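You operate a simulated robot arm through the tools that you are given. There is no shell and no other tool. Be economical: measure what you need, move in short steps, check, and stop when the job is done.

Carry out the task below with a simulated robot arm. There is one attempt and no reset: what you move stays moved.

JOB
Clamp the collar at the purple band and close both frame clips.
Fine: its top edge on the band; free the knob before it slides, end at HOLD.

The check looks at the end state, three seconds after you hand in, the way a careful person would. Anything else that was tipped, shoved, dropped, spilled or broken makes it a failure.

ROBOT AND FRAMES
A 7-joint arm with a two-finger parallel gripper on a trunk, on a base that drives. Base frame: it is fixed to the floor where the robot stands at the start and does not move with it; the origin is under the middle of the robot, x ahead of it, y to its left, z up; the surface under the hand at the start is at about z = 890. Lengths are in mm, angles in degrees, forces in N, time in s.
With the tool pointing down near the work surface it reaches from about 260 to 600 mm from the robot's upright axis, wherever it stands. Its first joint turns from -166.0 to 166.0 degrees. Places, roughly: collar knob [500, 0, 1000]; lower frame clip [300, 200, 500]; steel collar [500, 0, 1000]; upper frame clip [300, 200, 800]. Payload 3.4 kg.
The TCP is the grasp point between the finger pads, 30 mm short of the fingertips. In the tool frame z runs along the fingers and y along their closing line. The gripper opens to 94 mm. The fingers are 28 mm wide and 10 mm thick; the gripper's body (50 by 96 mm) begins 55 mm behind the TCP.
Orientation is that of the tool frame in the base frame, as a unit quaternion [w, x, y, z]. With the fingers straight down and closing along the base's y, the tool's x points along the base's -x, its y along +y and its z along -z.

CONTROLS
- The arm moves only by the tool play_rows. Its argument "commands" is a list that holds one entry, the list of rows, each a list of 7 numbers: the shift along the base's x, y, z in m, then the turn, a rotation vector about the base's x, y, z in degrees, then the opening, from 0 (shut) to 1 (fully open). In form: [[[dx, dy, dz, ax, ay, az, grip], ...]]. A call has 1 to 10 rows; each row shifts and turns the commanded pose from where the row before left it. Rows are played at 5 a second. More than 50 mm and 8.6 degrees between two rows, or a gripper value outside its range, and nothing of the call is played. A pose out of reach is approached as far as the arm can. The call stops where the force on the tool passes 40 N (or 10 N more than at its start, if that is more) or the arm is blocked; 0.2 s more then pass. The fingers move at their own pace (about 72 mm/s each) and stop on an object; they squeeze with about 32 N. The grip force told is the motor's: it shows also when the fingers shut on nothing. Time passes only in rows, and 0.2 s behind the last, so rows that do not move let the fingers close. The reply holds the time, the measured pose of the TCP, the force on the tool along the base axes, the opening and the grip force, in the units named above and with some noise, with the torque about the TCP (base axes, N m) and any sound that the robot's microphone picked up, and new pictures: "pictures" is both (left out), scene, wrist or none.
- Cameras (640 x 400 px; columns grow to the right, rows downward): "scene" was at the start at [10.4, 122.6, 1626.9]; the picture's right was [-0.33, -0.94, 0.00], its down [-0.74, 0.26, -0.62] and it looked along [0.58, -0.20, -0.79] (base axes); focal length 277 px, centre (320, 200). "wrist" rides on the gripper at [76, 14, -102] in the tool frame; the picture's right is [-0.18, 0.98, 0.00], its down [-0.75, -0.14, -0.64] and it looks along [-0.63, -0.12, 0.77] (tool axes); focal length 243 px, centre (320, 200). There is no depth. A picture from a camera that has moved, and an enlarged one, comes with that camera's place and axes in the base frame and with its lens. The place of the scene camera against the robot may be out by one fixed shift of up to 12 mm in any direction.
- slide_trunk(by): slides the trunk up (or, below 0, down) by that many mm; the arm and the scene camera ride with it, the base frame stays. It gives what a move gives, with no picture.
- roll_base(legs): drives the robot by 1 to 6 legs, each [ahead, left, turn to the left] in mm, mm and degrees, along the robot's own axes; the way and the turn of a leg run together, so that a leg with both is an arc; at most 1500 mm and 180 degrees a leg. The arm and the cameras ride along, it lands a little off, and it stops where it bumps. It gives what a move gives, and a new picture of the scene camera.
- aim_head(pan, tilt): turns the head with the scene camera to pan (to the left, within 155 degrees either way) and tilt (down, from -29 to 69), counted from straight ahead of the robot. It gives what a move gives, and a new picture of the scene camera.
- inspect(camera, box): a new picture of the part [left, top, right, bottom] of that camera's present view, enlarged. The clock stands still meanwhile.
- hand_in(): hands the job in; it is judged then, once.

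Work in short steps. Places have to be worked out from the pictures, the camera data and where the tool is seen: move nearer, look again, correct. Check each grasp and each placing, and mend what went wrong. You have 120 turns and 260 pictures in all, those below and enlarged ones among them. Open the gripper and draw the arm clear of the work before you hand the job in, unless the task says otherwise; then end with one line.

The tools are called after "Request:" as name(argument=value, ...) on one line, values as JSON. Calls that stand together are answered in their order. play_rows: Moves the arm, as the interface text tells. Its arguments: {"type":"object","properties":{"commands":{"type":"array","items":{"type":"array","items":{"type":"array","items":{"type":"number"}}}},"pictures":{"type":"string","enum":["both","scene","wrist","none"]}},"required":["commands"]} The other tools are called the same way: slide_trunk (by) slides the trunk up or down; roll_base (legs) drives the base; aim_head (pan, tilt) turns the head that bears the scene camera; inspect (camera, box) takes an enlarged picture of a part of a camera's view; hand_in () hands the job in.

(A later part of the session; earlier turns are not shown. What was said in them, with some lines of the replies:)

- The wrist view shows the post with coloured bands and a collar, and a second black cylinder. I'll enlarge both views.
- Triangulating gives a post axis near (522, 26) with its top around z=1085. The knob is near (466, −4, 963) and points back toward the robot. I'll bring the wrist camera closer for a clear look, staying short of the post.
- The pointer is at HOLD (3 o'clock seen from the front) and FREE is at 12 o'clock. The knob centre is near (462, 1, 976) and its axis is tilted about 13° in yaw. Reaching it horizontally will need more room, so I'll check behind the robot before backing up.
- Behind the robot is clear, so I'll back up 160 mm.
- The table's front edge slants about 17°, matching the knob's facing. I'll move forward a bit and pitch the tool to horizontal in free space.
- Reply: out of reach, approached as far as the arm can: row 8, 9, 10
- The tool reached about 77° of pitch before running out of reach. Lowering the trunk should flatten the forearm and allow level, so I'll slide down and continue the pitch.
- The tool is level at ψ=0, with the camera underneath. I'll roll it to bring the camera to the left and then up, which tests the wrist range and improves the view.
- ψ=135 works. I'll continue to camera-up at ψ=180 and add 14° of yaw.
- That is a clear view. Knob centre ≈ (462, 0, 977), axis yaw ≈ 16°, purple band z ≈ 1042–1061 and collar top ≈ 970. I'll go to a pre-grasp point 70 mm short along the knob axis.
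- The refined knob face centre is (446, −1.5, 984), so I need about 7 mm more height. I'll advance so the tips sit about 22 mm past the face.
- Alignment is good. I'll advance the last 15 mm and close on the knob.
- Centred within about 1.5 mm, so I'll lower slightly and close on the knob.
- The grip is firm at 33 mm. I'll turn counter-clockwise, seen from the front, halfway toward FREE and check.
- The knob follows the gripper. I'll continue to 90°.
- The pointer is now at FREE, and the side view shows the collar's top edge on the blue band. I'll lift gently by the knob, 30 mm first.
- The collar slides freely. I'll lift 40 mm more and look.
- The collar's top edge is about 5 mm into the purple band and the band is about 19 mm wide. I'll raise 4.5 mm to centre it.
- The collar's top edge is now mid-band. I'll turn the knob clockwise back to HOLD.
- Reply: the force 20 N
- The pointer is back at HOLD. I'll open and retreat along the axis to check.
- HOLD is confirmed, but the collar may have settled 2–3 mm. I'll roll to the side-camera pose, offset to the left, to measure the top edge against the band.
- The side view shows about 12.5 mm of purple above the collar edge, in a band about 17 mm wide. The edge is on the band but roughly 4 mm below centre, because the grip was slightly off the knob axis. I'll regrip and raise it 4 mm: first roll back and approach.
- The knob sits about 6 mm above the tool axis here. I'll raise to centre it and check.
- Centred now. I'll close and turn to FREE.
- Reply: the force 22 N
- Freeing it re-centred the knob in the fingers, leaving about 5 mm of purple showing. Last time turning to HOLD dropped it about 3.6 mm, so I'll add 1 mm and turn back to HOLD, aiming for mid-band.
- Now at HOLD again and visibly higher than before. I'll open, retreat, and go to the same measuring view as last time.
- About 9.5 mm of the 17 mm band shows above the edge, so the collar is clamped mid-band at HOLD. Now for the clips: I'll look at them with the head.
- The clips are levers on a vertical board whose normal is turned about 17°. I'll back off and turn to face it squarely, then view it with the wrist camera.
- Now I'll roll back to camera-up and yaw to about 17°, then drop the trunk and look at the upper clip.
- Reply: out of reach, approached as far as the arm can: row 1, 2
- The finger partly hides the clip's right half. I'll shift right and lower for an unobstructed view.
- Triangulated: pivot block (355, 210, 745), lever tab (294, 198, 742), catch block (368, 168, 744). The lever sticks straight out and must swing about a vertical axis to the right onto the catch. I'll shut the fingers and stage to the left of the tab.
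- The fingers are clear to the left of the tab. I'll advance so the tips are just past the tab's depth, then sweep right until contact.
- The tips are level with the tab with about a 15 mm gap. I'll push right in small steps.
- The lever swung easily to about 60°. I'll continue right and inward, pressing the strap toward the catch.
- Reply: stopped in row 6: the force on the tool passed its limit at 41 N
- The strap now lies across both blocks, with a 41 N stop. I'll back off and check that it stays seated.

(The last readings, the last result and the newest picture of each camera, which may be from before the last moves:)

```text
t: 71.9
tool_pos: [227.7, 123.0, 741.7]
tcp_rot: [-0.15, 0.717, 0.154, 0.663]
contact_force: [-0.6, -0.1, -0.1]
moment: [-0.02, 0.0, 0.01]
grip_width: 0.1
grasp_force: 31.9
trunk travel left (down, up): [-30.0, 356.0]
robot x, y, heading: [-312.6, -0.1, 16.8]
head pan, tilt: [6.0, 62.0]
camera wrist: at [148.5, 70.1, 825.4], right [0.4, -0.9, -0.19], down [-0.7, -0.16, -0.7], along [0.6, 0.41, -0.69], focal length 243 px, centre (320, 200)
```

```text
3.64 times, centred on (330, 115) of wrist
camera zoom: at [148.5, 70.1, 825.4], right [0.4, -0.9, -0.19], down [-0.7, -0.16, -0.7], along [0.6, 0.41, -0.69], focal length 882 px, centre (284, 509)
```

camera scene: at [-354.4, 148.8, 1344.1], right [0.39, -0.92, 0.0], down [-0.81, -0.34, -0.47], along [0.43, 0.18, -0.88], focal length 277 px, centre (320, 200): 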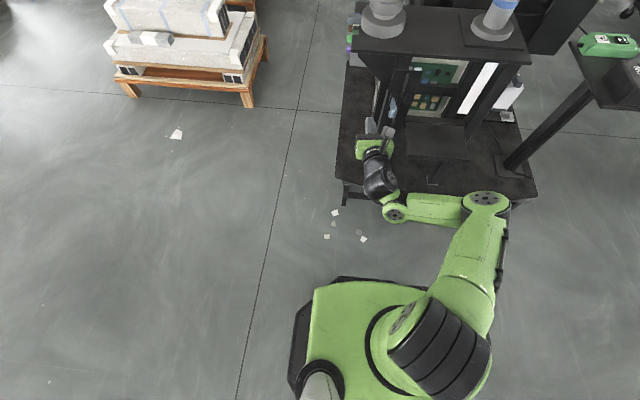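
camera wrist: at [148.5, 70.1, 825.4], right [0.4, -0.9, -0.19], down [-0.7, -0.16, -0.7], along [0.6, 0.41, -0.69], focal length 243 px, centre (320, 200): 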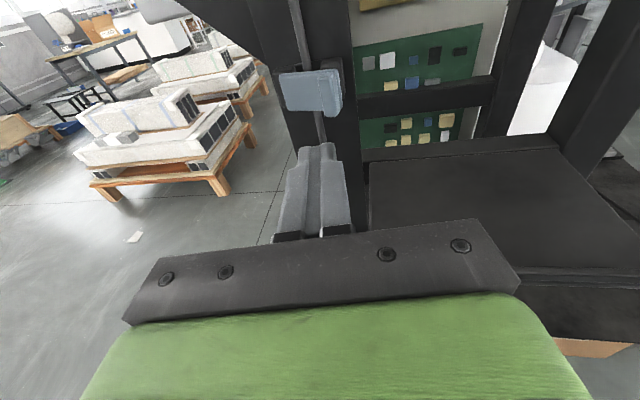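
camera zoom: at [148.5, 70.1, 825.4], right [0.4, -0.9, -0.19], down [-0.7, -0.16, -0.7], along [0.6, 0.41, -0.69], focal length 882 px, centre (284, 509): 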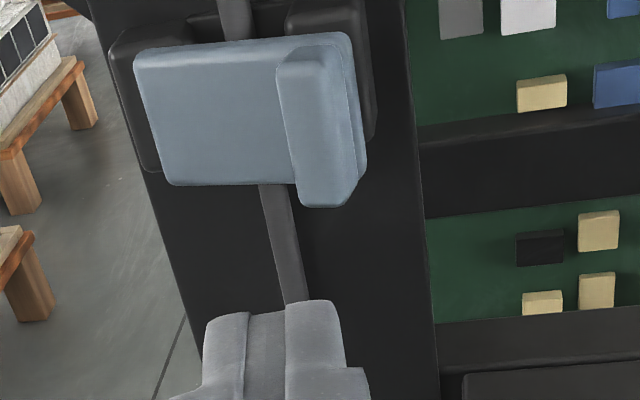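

It looks flat. To be sure it's latched, I'll press directly on the tab above the catch, advancing until contact.

Request:
play_rows(commands=[[[0.038, 0.0116, 0, 0, 0, 0, 0], [0.0287, 0.0087, 0, 0, 0, 0, 0], [0.0076, 0.0023, 0, 0, 0, 0, 0], [0.0057, 0.0017, 0, 0, 0, 0, 0], [0.0057, 0.0017, 0, 0, 0, 0, 0], [0.0057, 0.0017, 0, 0, 0, 0, 0], [0.0057, 0.0017, 0, 0, 0, 0, 0]]], pictures="wrist")

Request:
inspect(camera="wrist", box=[240, 80, 440, 230])

```text
t: 72.8
tool_pos: [297.0, 146.5, 743.3]
tcp_rot: [-0.15, 0.719, 0.154, 0.661]
contact_force: [-28.3, -11.0, 7.4]
moment: [0.15, -0.52, -0.19]
grip_width: 0.1
grasp_force: 32.1
trunk travel left (down, up): [-30.0, 356.0]
robot x, y, heading: [-313.2, -1.6, 16.5]
head pan, tilt: [6.0, 62.0]
stopped in row 4: the force on the tool passed its limit at 51 N (the readings are from after the stop); the commanded pose is now the measured one
camera wrist: at [217.7, 93.5, 826.6], right [0.4, -0.9, -0.2], down [-0.7, -0.16, -0.7], along [0.59, 0.42, -0.69], focal length 243 px, centre (320, 200)
```

wrist: 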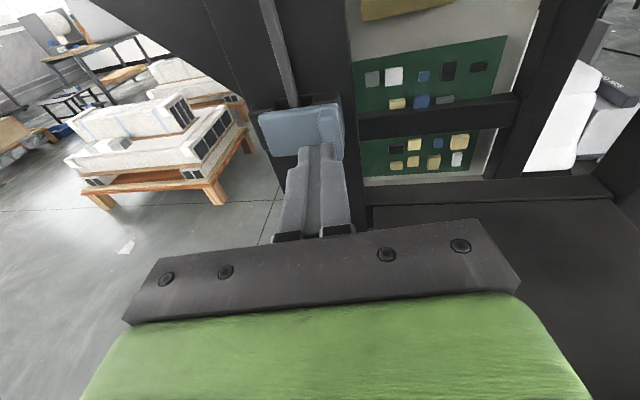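

```text
2.67 times, centred on (340, 155) of wrist
camera zoom: at [217.7, 93.5, 826.6], right [0.4, -0.9, -0.2], down [-0.7, -0.16, -0.7], along [0.59, 0.42, -0.69], focal length 647 px, centre (267, 320)
```

zoom: 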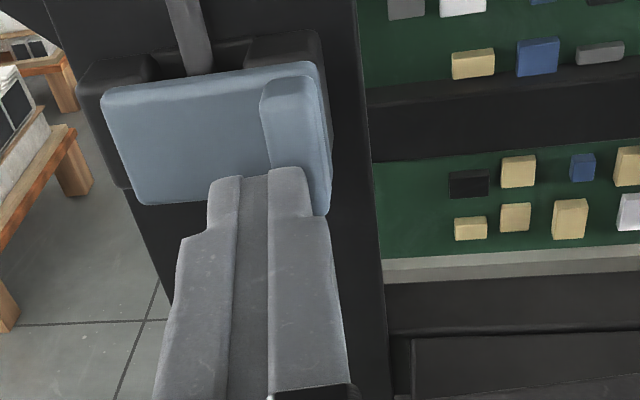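

The upper clip is firmly seated (51 N direct press, no movement). I'll back off, lower the trunk fully, and descend to look at the lower clip.

Request:
play_rows(commands=[[[-0.03, -0.012, 0, 0, 0, 0, 0], [-0.04, -0.012, 0, 0, 0, 0, 0], [-0.04, -0.005, 0, 0, 0, 0, 0], [0, 0, 0, 0, 0, 0, 1], [0, 0, 0, 0, 0, 0, 1]]], pictures="none")

Request:
slide_trunk(by=-30)

Request:
play_rows(commands=[[[0, 0, -0.03, 0, 0, 0, 1], [0, 0, -0.03, 0, 0, 0, 1], [0, 0, -0.02, 0, 0, 0, 1], [0, 0, 0, 0, 0, 0, 1]]])

Request:
inspect(camera="wrist", box=[260, 60, 460, 230])

```text
t: 74.0
tool_pos: [189.8, 117.9, 739.2]
tcp_rot: [-0.149, 0.72, 0.154, 0.659]
contact_force: [-0.2, -0.5, -0.3]
moment: [0.01, 0.0, 0.01]
grip_width: 82.1
grasp_force: 0.0
trunk travel left (down, up): [-30.0, 356.0]
robot x, y, heading: [-309.5, 4.5, 16.5]
head pan, tilt: [6.0, 62.0]
```

```text
t: 74.7
tool_pos: [190.5, 116.4, 710.7]
tcp_rot: [-0.149, 0.72, 0.155, 0.66]
contact_force: [-0.6, -0.5, 0.6]
moment: [0.0, 0.0, -0.01]
grip_width: 93.9
grasp_force: 0.0
trunk travel left (down, up): [0.0, 386.0]
robot x, y, heading: [-313.9, -0.9, 16.5]
head pan, tilt: [6.0, 62.0]
```

```text
t: 75.7
tool_pos: [189.3, 116.6, 627.8]
tcp_rot: [-0.15, 0.721, 0.156, 0.658]
contact_force: [-15.6, -4.8, -4.3]
moment: [0.21, 0.04, -0.93]
grip_width: 93.0
grasp_force: 0.0
trunk travel left (down, up): [0.0, 386.0]
robot x, y, heading: [-313.6, 1.3, 16.7]
head pan, tilt: [6.0, 62.0]
camera scene: at [-357.3, 148.0, 1315.3], right [0.38, -0.92, 0.0], down [-0.81, -0.34, -0.47], along [0.43, 0.18, -0.88], focal length 277 px, centre (320, 200)
camera wrist: at [111.1, 65.0, 712.7], right [0.4, -0.9, -0.19], down [-0.7, -0.16, -0.69], along [0.59, 0.41, -0.7], focal length 243 px, centre (320, 200)
```

scene: 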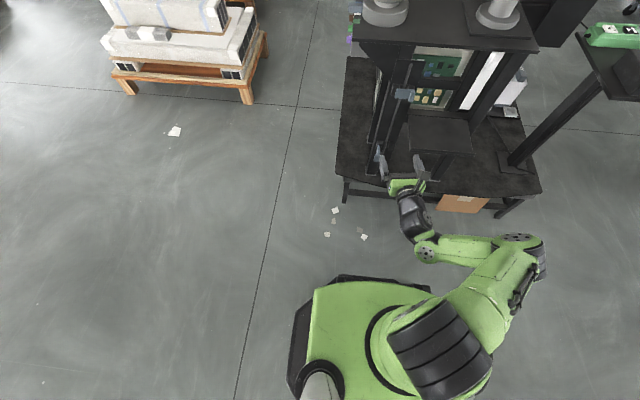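
wrist: 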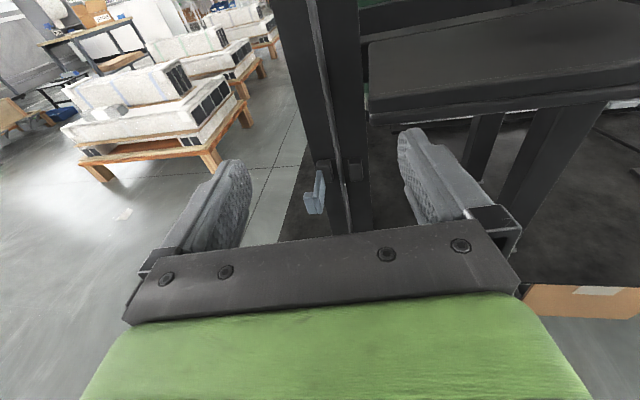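

```text
2.35 times, centred on (360, 145) of wrist
camera zoom: at [111.1, 65.0, 712.7], right [0.4, -0.9, -0.19], down [-0.7, -0.16, -0.69], along [0.59, 0.41, -0.7], focal length 571 px, centre (226, 329)
```

zoom: 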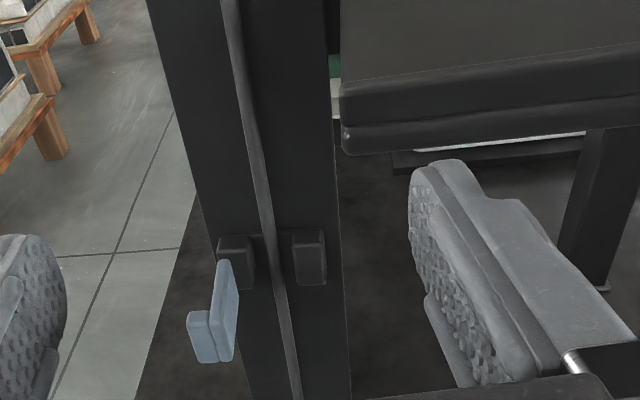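

There's an unexpected −15 N: the right finger is brushing the slab's front edge. I'll back straight away from it at once.

Request:
play_rows(commands=[[[-0.015, -0.006, 0, 0, 0, 0, 1], [-0.02, -0.006, 0, 0, 0, 0, 1], [-0.02, 0, 0, 0, 0, 0, 1], [0, 0, 0, 0, 0, 0, 0], [0, 0, 0, 0, 0, 0, 0], [0, 0, 0, 0, 0, 0, 0]]])

Request:
inspect(camera="wrist", box=[260, 40, 460, 210])

Request:
inspect(camera="scene", box=[330, 30, 530, 210])

```text
t: 77.1
tool_pos: [134.8, 105.3, 629.9]
tcp_rot: [-0.15, 0.72, 0.155, 0.659]
contact_force: [-0.3, 0.2, -0.1]
moment: [0.02, -0.02, -0.02]
grip_width: 0.0
grasp_force: 17.2
trunk travel left (down, up): [0.0, 386.0]
robot x, y, heading: [-309.2, -1.2, 16.3]
head pan, tilt: [6.0, 62.0]
camera scene: at [-356.0, 148.5, 1315.4], right [0.39, -0.92, 0.0], down [-0.81, -0.34, -0.47], along [0.43, 0.18, -0.88], focal length 277 px, centre (320, 200)
camera wrist: at [57.1, 52.4, 713.6], right [0.4, -0.9, -0.19], down [-0.7, -0.16, -0.69], along [0.59, 0.41, -0.69], focal length 243 px, centre (320, 200)
```

scene: 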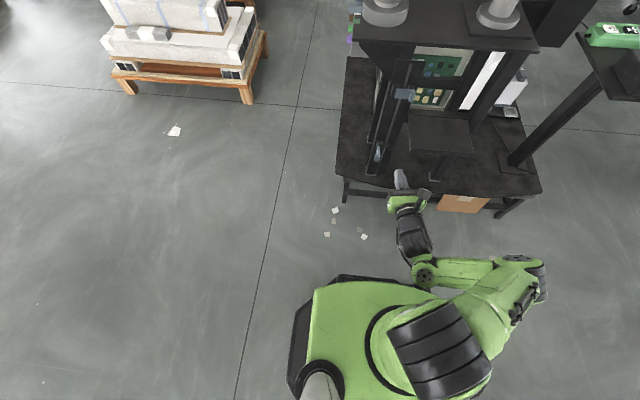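
wrist: 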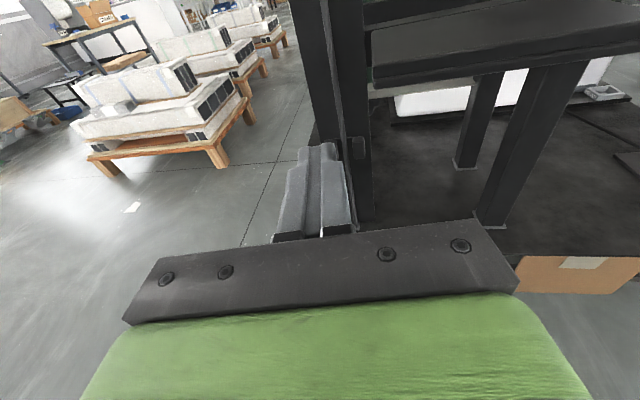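

```text
2.35 times, centred on (360, 125) of wrist
camera zoom: at [57.1, 52.4, 713.6], right [0.4, -0.9, -0.19], down [-0.7, -0.16, -0.69], along [0.59, 0.41, -0.69], focal length 571 px, centre (226, 376)
```

zoom: 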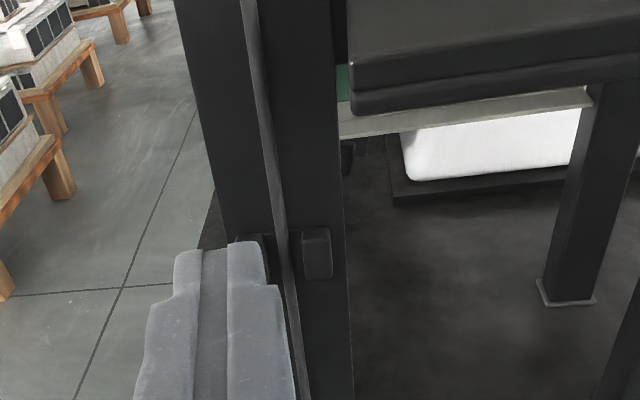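

```text
2.22 times, centred on (430, 120) of scene
camera zoom: at [-356.0, 148.5, 1315.4], right [0.39, -0.92, 0.0], down [-0.81, -0.34, -0.47], along [0.43, 0.18, -0.88], focal length 615 px, centre (76, 378)
```

zoom: 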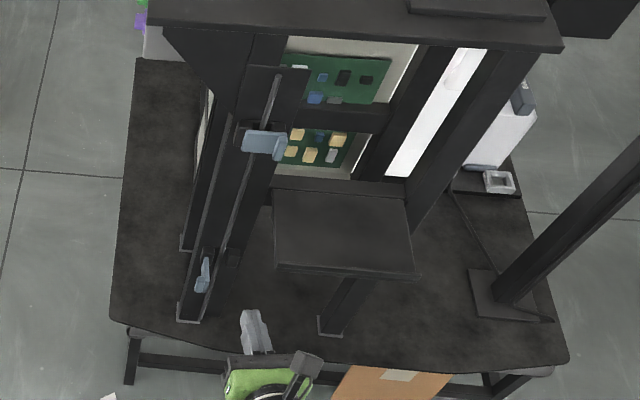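

Clear now, and the frame looks unmoved. The slab's left front corner is at about (233, 102, 641), so I'll stay left of it and below. The lower clip's pivot is at (355, 212, 491), the same geometry as the upper. I'll move left first, then descend.

Request:
play_rows(commands=[[[0, 0.045, 0, 0, 0, 0, 0], [0, 0.045, 0, 0, 0, 0, 0], [0, 0.035, 0, 0, 0, 0, 0], [0, 0, -0.035, 0, 0, 0, 0], [0, 0, -0.035, 0, 0, 0, 0], [0, 0, -0.035, 0, 0, 0, 0], [0, 0, -0.033, 0, 0, 0, 0], [0, 0, 0, 0, 0, 0, 0]]])

```text
t: 78.9
tool_pos: [172.5, 222.7, 497.8]
tcp_rot: [-0.15, 0.719, 0.156, 0.66]
contact_force: [0.1, -0.1, -0.2]
moment: [-0.01, -0.01, -0.04]
grip_width: 0.2
grasp_force: 32.0
out of reach, approached as far as the arm can: row 2, 3, 4, 5, 6
trunk travel left (down, up): [0.0, 386.0]
robot x, y, heading: [-314.6, 0.2, 16.3]
head pan, tilt: [6.0, 62.0]
camera scene: at [-355.9, 148.7, 1315.4], right [0.39, -0.92, 0.0], down [-0.81, -0.34, -0.47], along [0.43, 0.18, -0.88], focal length 277 px, centre (320, 200)
camera wrist: at [93.0, 170.8, 582.0], right [0.4, -0.9, -0.19], down [-0.7, -0.16, -0.69], along [0.59, 0.41, -0.69], focal length 243 px, centre (320, 200)
```

scene: 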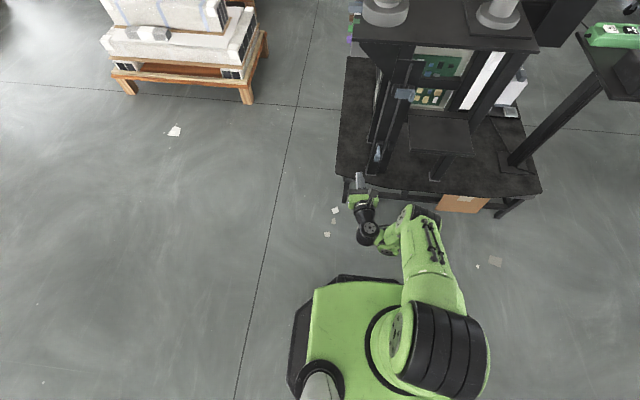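
wrist: 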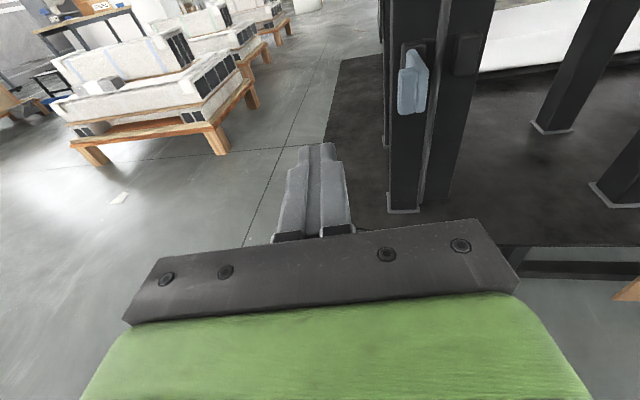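

Reachable. I'll repeat the upper sequence here: advance left of the tab to tab depth, then check.

Request:
play_rows(commands=[[[0.022, 0.011, -0.007, 0, 0, 0, 0], [0.022, 0.01, 0, 0, 0, 0, 0], [0.022, 0.005, 0, 0, 0, 0, 0], [0.022, 0.003, 0, 0, 0, 0, 0], [0.0058, -0.015, 0, 0, 0, 0, 0], [0.0058, -0.019, 0, 0, 0, 0, 0], [0, 0, 0, 0, 0, 0, 0]]], pictures="wrist")

Request:
inspect(camera="wrist", box=[240, 80, 440, 230])

```text
t: 80.5
tool_pos: [270.7, 220.1, 489.9]
tcp_rot: [-0.149, 0.721, 0.155, 0.659]
contact_force: [0.1, 0.3, 0.1]
moment: [-0.05, 0.02, 0.0]
grip_width: 0.0
grasp_force: 32.1
trunk travel left (down, up): [0.0, 386.0]
robot x, y, heading: [-313.4, -2.5, 16.7]
head pan, tilt: [6.0, 62.0]
camera wrist: at [192.4, 167.1, 575.1], right [0.4, -0.9, -0.19], down [-0.7, -0.16, -0.69], along [0.59, 0.41, -0.69], focal length 243 px, centre (320, 200)
```

wrist: 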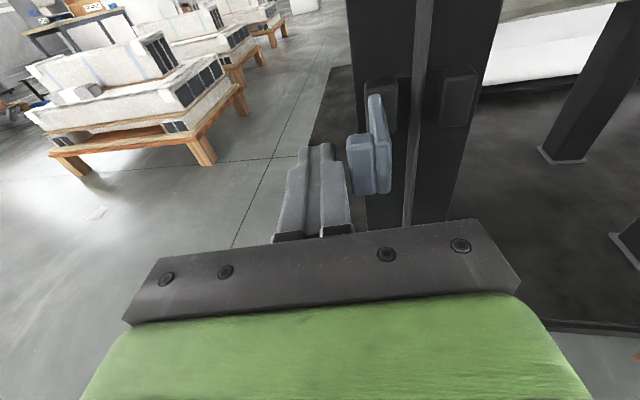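

```text
2.67 times, centred on (340, 155) of wrist
camera zoom: at [192.4, 167.1, 575.1], right [0.4, -0.9, -0.19], down [-0.7, -0.16, -0.69], along [0.59, 0.41, -0.69], focal length 647 px, centre (267, 320)
```

zoom: 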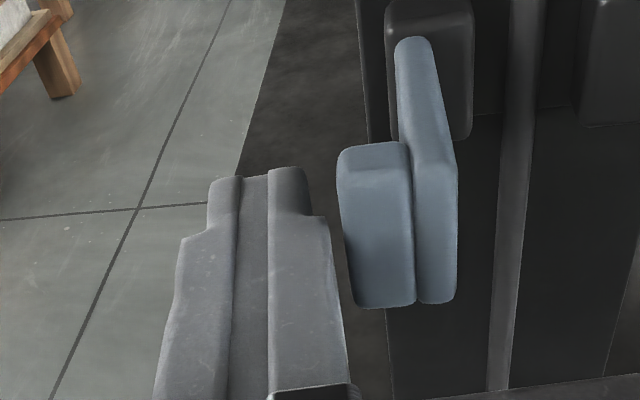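

Same geometry with the tab slightly higher. I'll raise 4 mm and sweep right.

Request:
play_rows(commands=[[[0.0029, -0.0096, 0.003, 0, 0, 0, 0], [0.0029, -0.0096, 0.001, 0, 0, 0, 0], [0.0029, -0.0096, 0, 0, 0, 0, 0], [0.0029, -0.0096, 0, 0, 0, 0, 0], [0.0029, -0.0096, 0, 0, 0, 0, 0], [0.0009, -0.003, 0, 0, 0, 0, 0], [0, 0, 0, 0, 0, 0, 0]]], pictures="wrist")

Request:
inspect(camera="wrist", box=[240, 80, 440, 230])

```text
t: 82.1
tool_pos: [286.4, 168.9, 494.9]
tcp_rot: [-0.149, 0.721, 0.154, 0.659]
contact_force: [0.2, -0.6, -0.1]
moment: [-0.01, 0.02, -0.06]
grip_width: 0.0
grasp_force: 32.2
trunk travel left (down, up): [0.0, 386.0]
robot x, y, heading: [-313.9, 1.5, 16.4]
head pan, tilt: [6.0, 62.0]
camera wrist: at [207.6, 116.2, 579.5], right [0.4, -0.9, -0.19], down [-0.7, -0.16, -0.69], along [0.59, 0.41, -0.69], focal length 243 px, centre (320, 200)
```

wrist: 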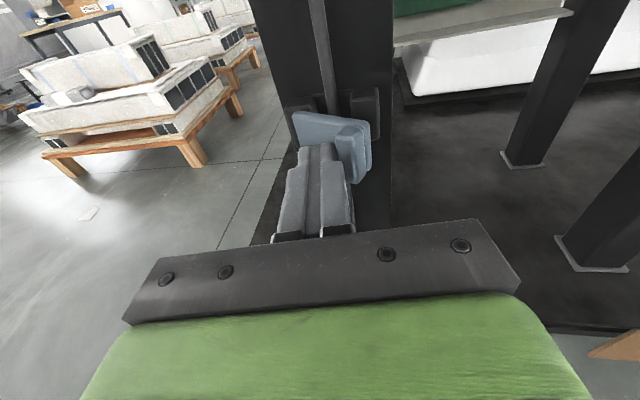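

```text
2.67 times, centred on (340, 155) of wrist
camera zoom: at [207.6, 116.2, 579.5], right [0.4, -0.9, -0.19], down [-0.7, -0.16, -0.69], along [0.59, 0.41, -0.69], focal length 647 px, centre (267, 320)
```

zoom: 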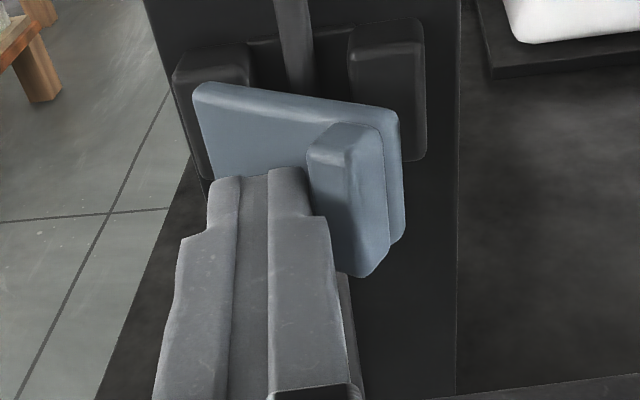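

Identical to the upper one. I'll run the same right-and-inward press.

Request:
play_rows(commands=[[[0.0029, -0.0096, 0, 0, 0, 0, 0], [0.0035, -0.0075, 0, 0, 0, 0, 0], [0.0057, -0.0024, 0, 0, 0, 0, 0], [0.0057, 0.0005, 0, 0, 0, 0, 0], [0.0057, 0.0017, 0, 0, 0, 0, 0], [0.0057, 0.0017, 0, 0, 0, 0, 0], [0.0057, 0.0017, 0, 0, 0, 0, 0]]], pictures="wrist")

Request:
inspect(camera="wrist", box=[240, 80, 440, 230])

```text
t: 83.3
tool_pos: [302.7, 156.9, 494.0]
tcp_rot: [-0.158, 0.721, 0.157, 0.656]
contact_force: [-1.3, 5.1, 2.2]
moment: [-0.05, -0.11, 0.13]
grip_width: 0.1
grasp_force: 31.7
trunk travel left (down, up): [0.0, 386.0]
robot x, y, heading: [-312.0, 1.5, 16.8]
head pan, tilt: [6.0, 62.0]
stopped in row 5: the force on the tool passed its limit at 48 N (the readings are from after the stop); the commanded pose is now the measured one
camera wrist: at [225.0, 102.3, 578.0], right [0.41, -0.89, -0.2], down [-0.7, -0.16, -0.69], along [0.58, 0.43, -0.69], focal length 243 px, centre (320, 200)
```

wrist: 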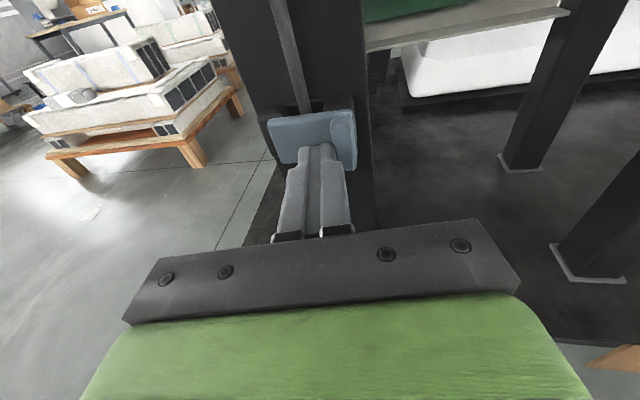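

```text
2.67 times, centred on (340, 155) of wrist
camera zoom: at [225.0, 102.3, 578.0], right [0.41, -0.89, -0.2], down [-0.7, -0.16, -0.69], along [0.58, 0.43, -0.69], focal length 647 px, centre (267, 320)
```

zoom: 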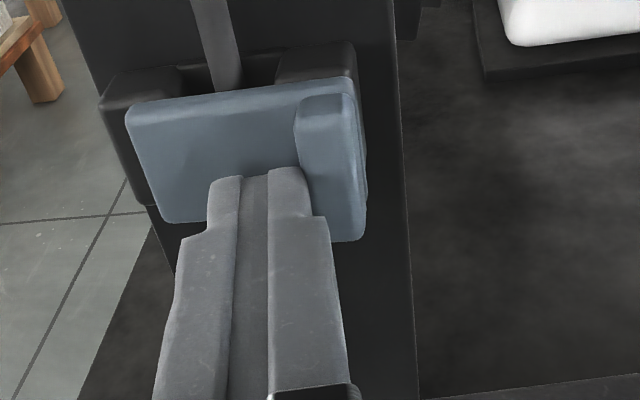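

It's down across both blocks. As before, I'll back off and press the tab directly to make sure it's seated.

Request:
play_rows(commands=[[[-0.02, -0.008, 0, 0, 0, 0, 0], [-0.03, -0.014, 0, 0, 0, 0, 0], [-0.027, -0.012, 0, 0, 0, 0, 0], [0.03, 0.0094, 0, 0, 0, 0, 0], [0.0287, 0.009, 0, 0, 0, 0, 0], [0.0057, 0.0017, 0, 0, 0, 0, 0], [0.0057, 0.0017, 0, 0, 0, 0, 0], [0.0057, 0.0017, 0, 0, 0, 0, 0], [0.0057, 0.0017, 0, 0, 0, 0, 0], [0.0057, 0.0017, 0, 0, 0, 0, 0]]], pictures="wrist")

```text
t: 85.1
tool_pos: [296.9, 143.5, 492.8]
tcp_rot: [-0.158, 0.722, 0.154, 0.656]
contact_force: [-25.1, -6.8, 12.5]
moment: [0.11, -0.65, -0.15]
grip_width: 0.1
grasp_force: 32.0
trunk travel left (down, up): [0.0, 386.0]
robot x, y, heading: [-314.1, -1.4, 16.7]
head pan, tilt: [6.0, 62.0]
stopped in row 9: the force on the tool passed its limit at 50 N (the readings are from after the stop); the commanded pose is now the measured one
camera wrist: at [219.7, 90.0, 576.9], right [0.41, -0.89, -0.21], down [-0.71, -0.16, -0.69], along [0.58, 0.43, -0.69], focal length 243 px, centre (320, 200)
```

wrist: 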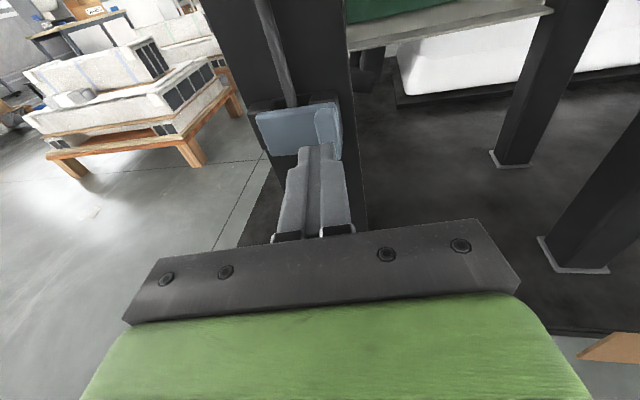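

Seated at 50 N. I'll retreat, open the gripper and take a look at both clips and the collar from the head.

Request:
play_rows(commands=[[[-0.03, -0.009, 0, 0, 0, 0, 0], [-0.04, -0.012, 0, 0, 0, 0, 0], [-0.04, -0.012, 0, 0, 0, 0, 0], [-0.03, 0.02, 0, 0, 0, 0, 0], [0, 0, 0, 0, 0, 0, 0.5], [0, 0, 0, 0, 0, 0, 1], [0, 0, 0, 0, 0, 0, 1]]], pictures="wrist")

Request:
inspect(camera="wrist", box=[280, 20, 400, 150])

Request:
aim_head(pan=10, tilt=45)

Request:
inspect(camera="scene", box=[330, 80, 530, 280])

```text
t: 86.7
tool_pos: [177.7, 131.3, 503.8]
tcp_rot: [-0.157, 0.724, 0.156, 0.653]
contact_force: [-0.4, -0.3, 0.4]
moment: [0.02, 0.0, 0.0]
grip_width: 93.8
grasp_force: 0.1
out of reach, approached as far as the arm can: row 4
trunk travel left (down, up): [0.0, 386.0]
robot x, y, heading: [-311.7, -1.1, 16.9]
head pan, tilt: [6.0, 62.0]
camera wrist: at [100.3, 77.2, 589.3], right [0.41, -0.89, -0.21], down [-0.71, -0.17, -0.68], along [0.57, 0.42, -0.7], focal length 243 px, centre (320, 200)
```

wrist: 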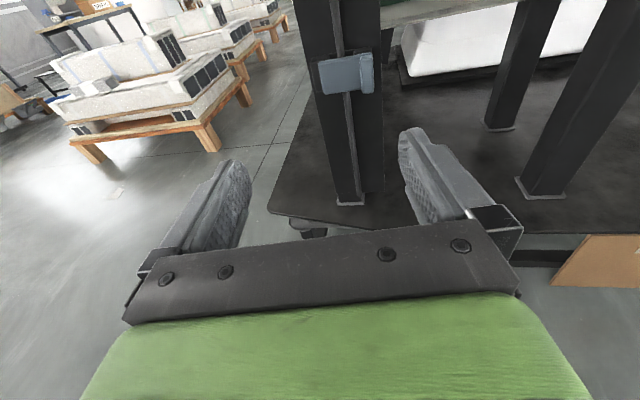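

```text
3.08 times, centred on (340, 85) of wrist
camera zoom: at [100.3, 77.2, 589.3], right [0.41, -0.89, -0.21], down [-0.71, -0.17, -0.68], along [0.57, 0.42, -0.7], focal length 746 px, centre (258, 554)
```

zoom: 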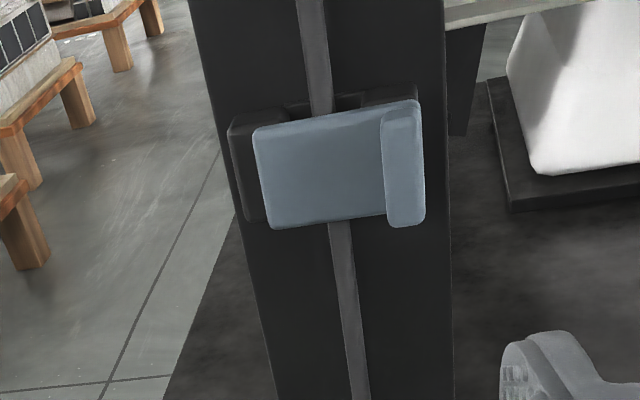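

```text
t: 87.5
tool_pos: [177.7, 130.6, 504.7]
tcp_rot: [-0.158, 0.724, 0.157, 0.653]
contact_force: [0.4, -1.0, -0.1]
moment: [0.01, 0.02, -0.01]
grip_width: 93.8
grasp_force: 0.1
trunk travel left (down, up): [0.0, 386.0]
robot x, y, heading: [-316.5, 3.4, 16.5]
head pan, tilt: [10.0, 45.0]
camera scene: at [-344.0, 160.2, 1337.1], right [0.45, -0.89, 0.0], down [-0.63, -0.32, -0.71], along [0.63, 0.32, -0.71], focal length 277 px, centre (320, 200)
```

scene: 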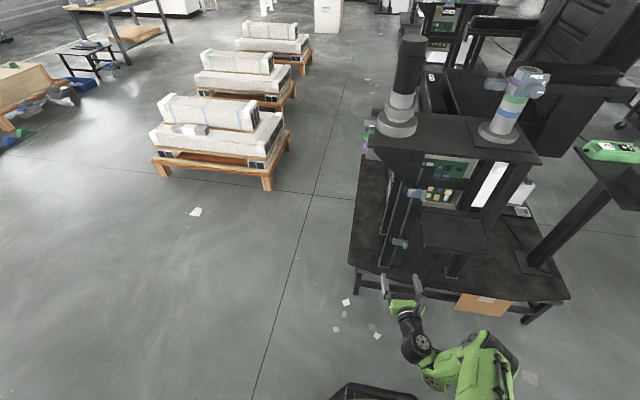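

```text
2.00 times, centred on (430, 180) of scene
camera zoom: at [-344.0, 160.2, 1337.1], right [0.45, -0.89, 0.0], down [-0.63, -0.32, -0.71], along [0.63, 0.32, -0.71], focal length 553 px, centre (100, 240)
```

zoom: 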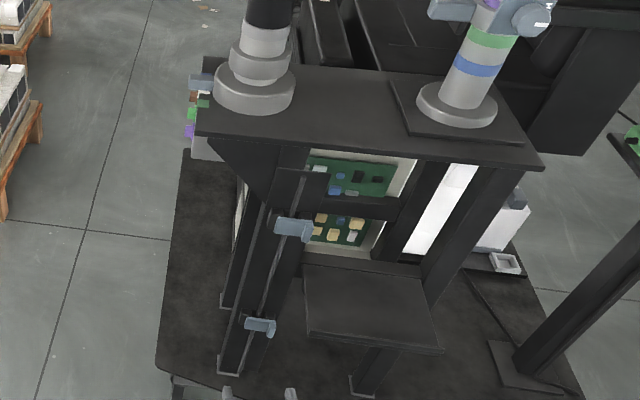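

Request:
inspect(camera="scene", box=[470, 50, 570, 150])

Request:
inspect(camera="scene", box=[370, 170, 450, 260])

```text
4.00 times, centred on (520, 100) of scene
camera zoom: at [-344.0, 160.2, 1337.1], right [0.45, -0.89, 0.0], down [-0.63, -0.32, -0.71], along [0.63, 0.32, -0.71], focal length 1107 px, centre (-480, 600)
```

zoom: 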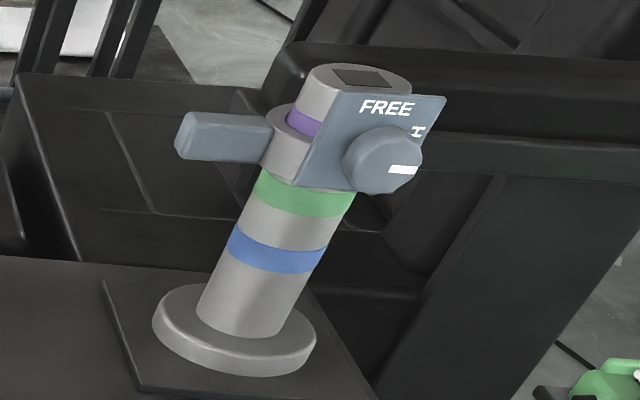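

```text
4.44 times, centred on (410, 215) of scene
camera zoom: at [-344.0, 160.2, 1337.1], right [0.45, -0.89, 0.0], down [-0.63, -0.32, -0.71], along [0.63, 0.32, -0.71], focal length 1230 px, centre (-80, 133)
```

zoom: 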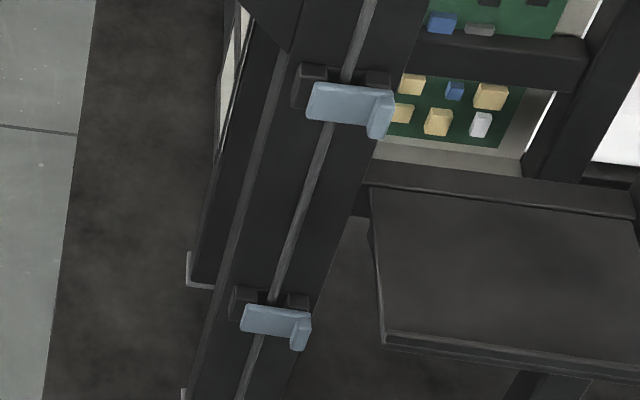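

Both clips lie shut across their catches and the collar is at purple with the knob at HOLD. I'll back the robot clear and hand in.

Request:
roll_base(legs=[[-150, 0, 0]])

Request:
hand_in()

```text
t: 88.9
tool_pos: [33.0, 89.3, 503.6]
tcp_rot: [-0.157, 0.725, 0.156, 0.652]
contact_force: [0.2, 0.2, 0.6]
moment: [0.0, -0.01, -0.03]
grip_width: 94.0
grasp_force: 0.1
trunk travel left (down, up): [0.0, 386.0]
robot x, y, heading: [-459.2, -45.1, 16.8]
head pan, tilt: [10.0, 45.0]
camera scene: at [-487.7, 117.1, 1337.1], right [0.45, -0.89, 0.0], down [-0.63, -0.32, -0.71], along [0.63, 0.32, -0.71], focal length 277 px, centre (320, 200)
```

scene: 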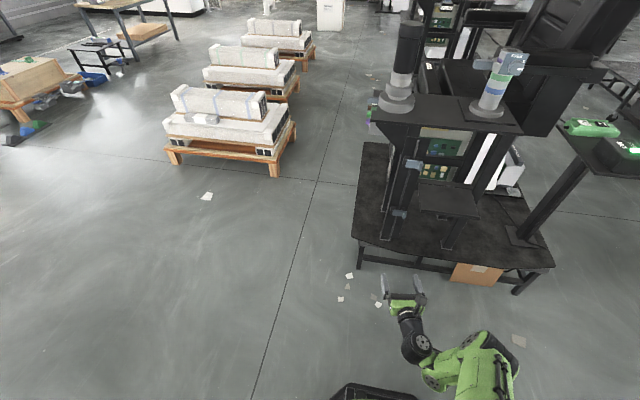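

```text
The job is handed in.
```

The collar is clamped with its top edge mid-way on the purple band and the knob at HOLD, both frame clips are closed, and the job is handed in; a finger brushed the slab beside the clips at about 16 N on the way down, with no visible shift.
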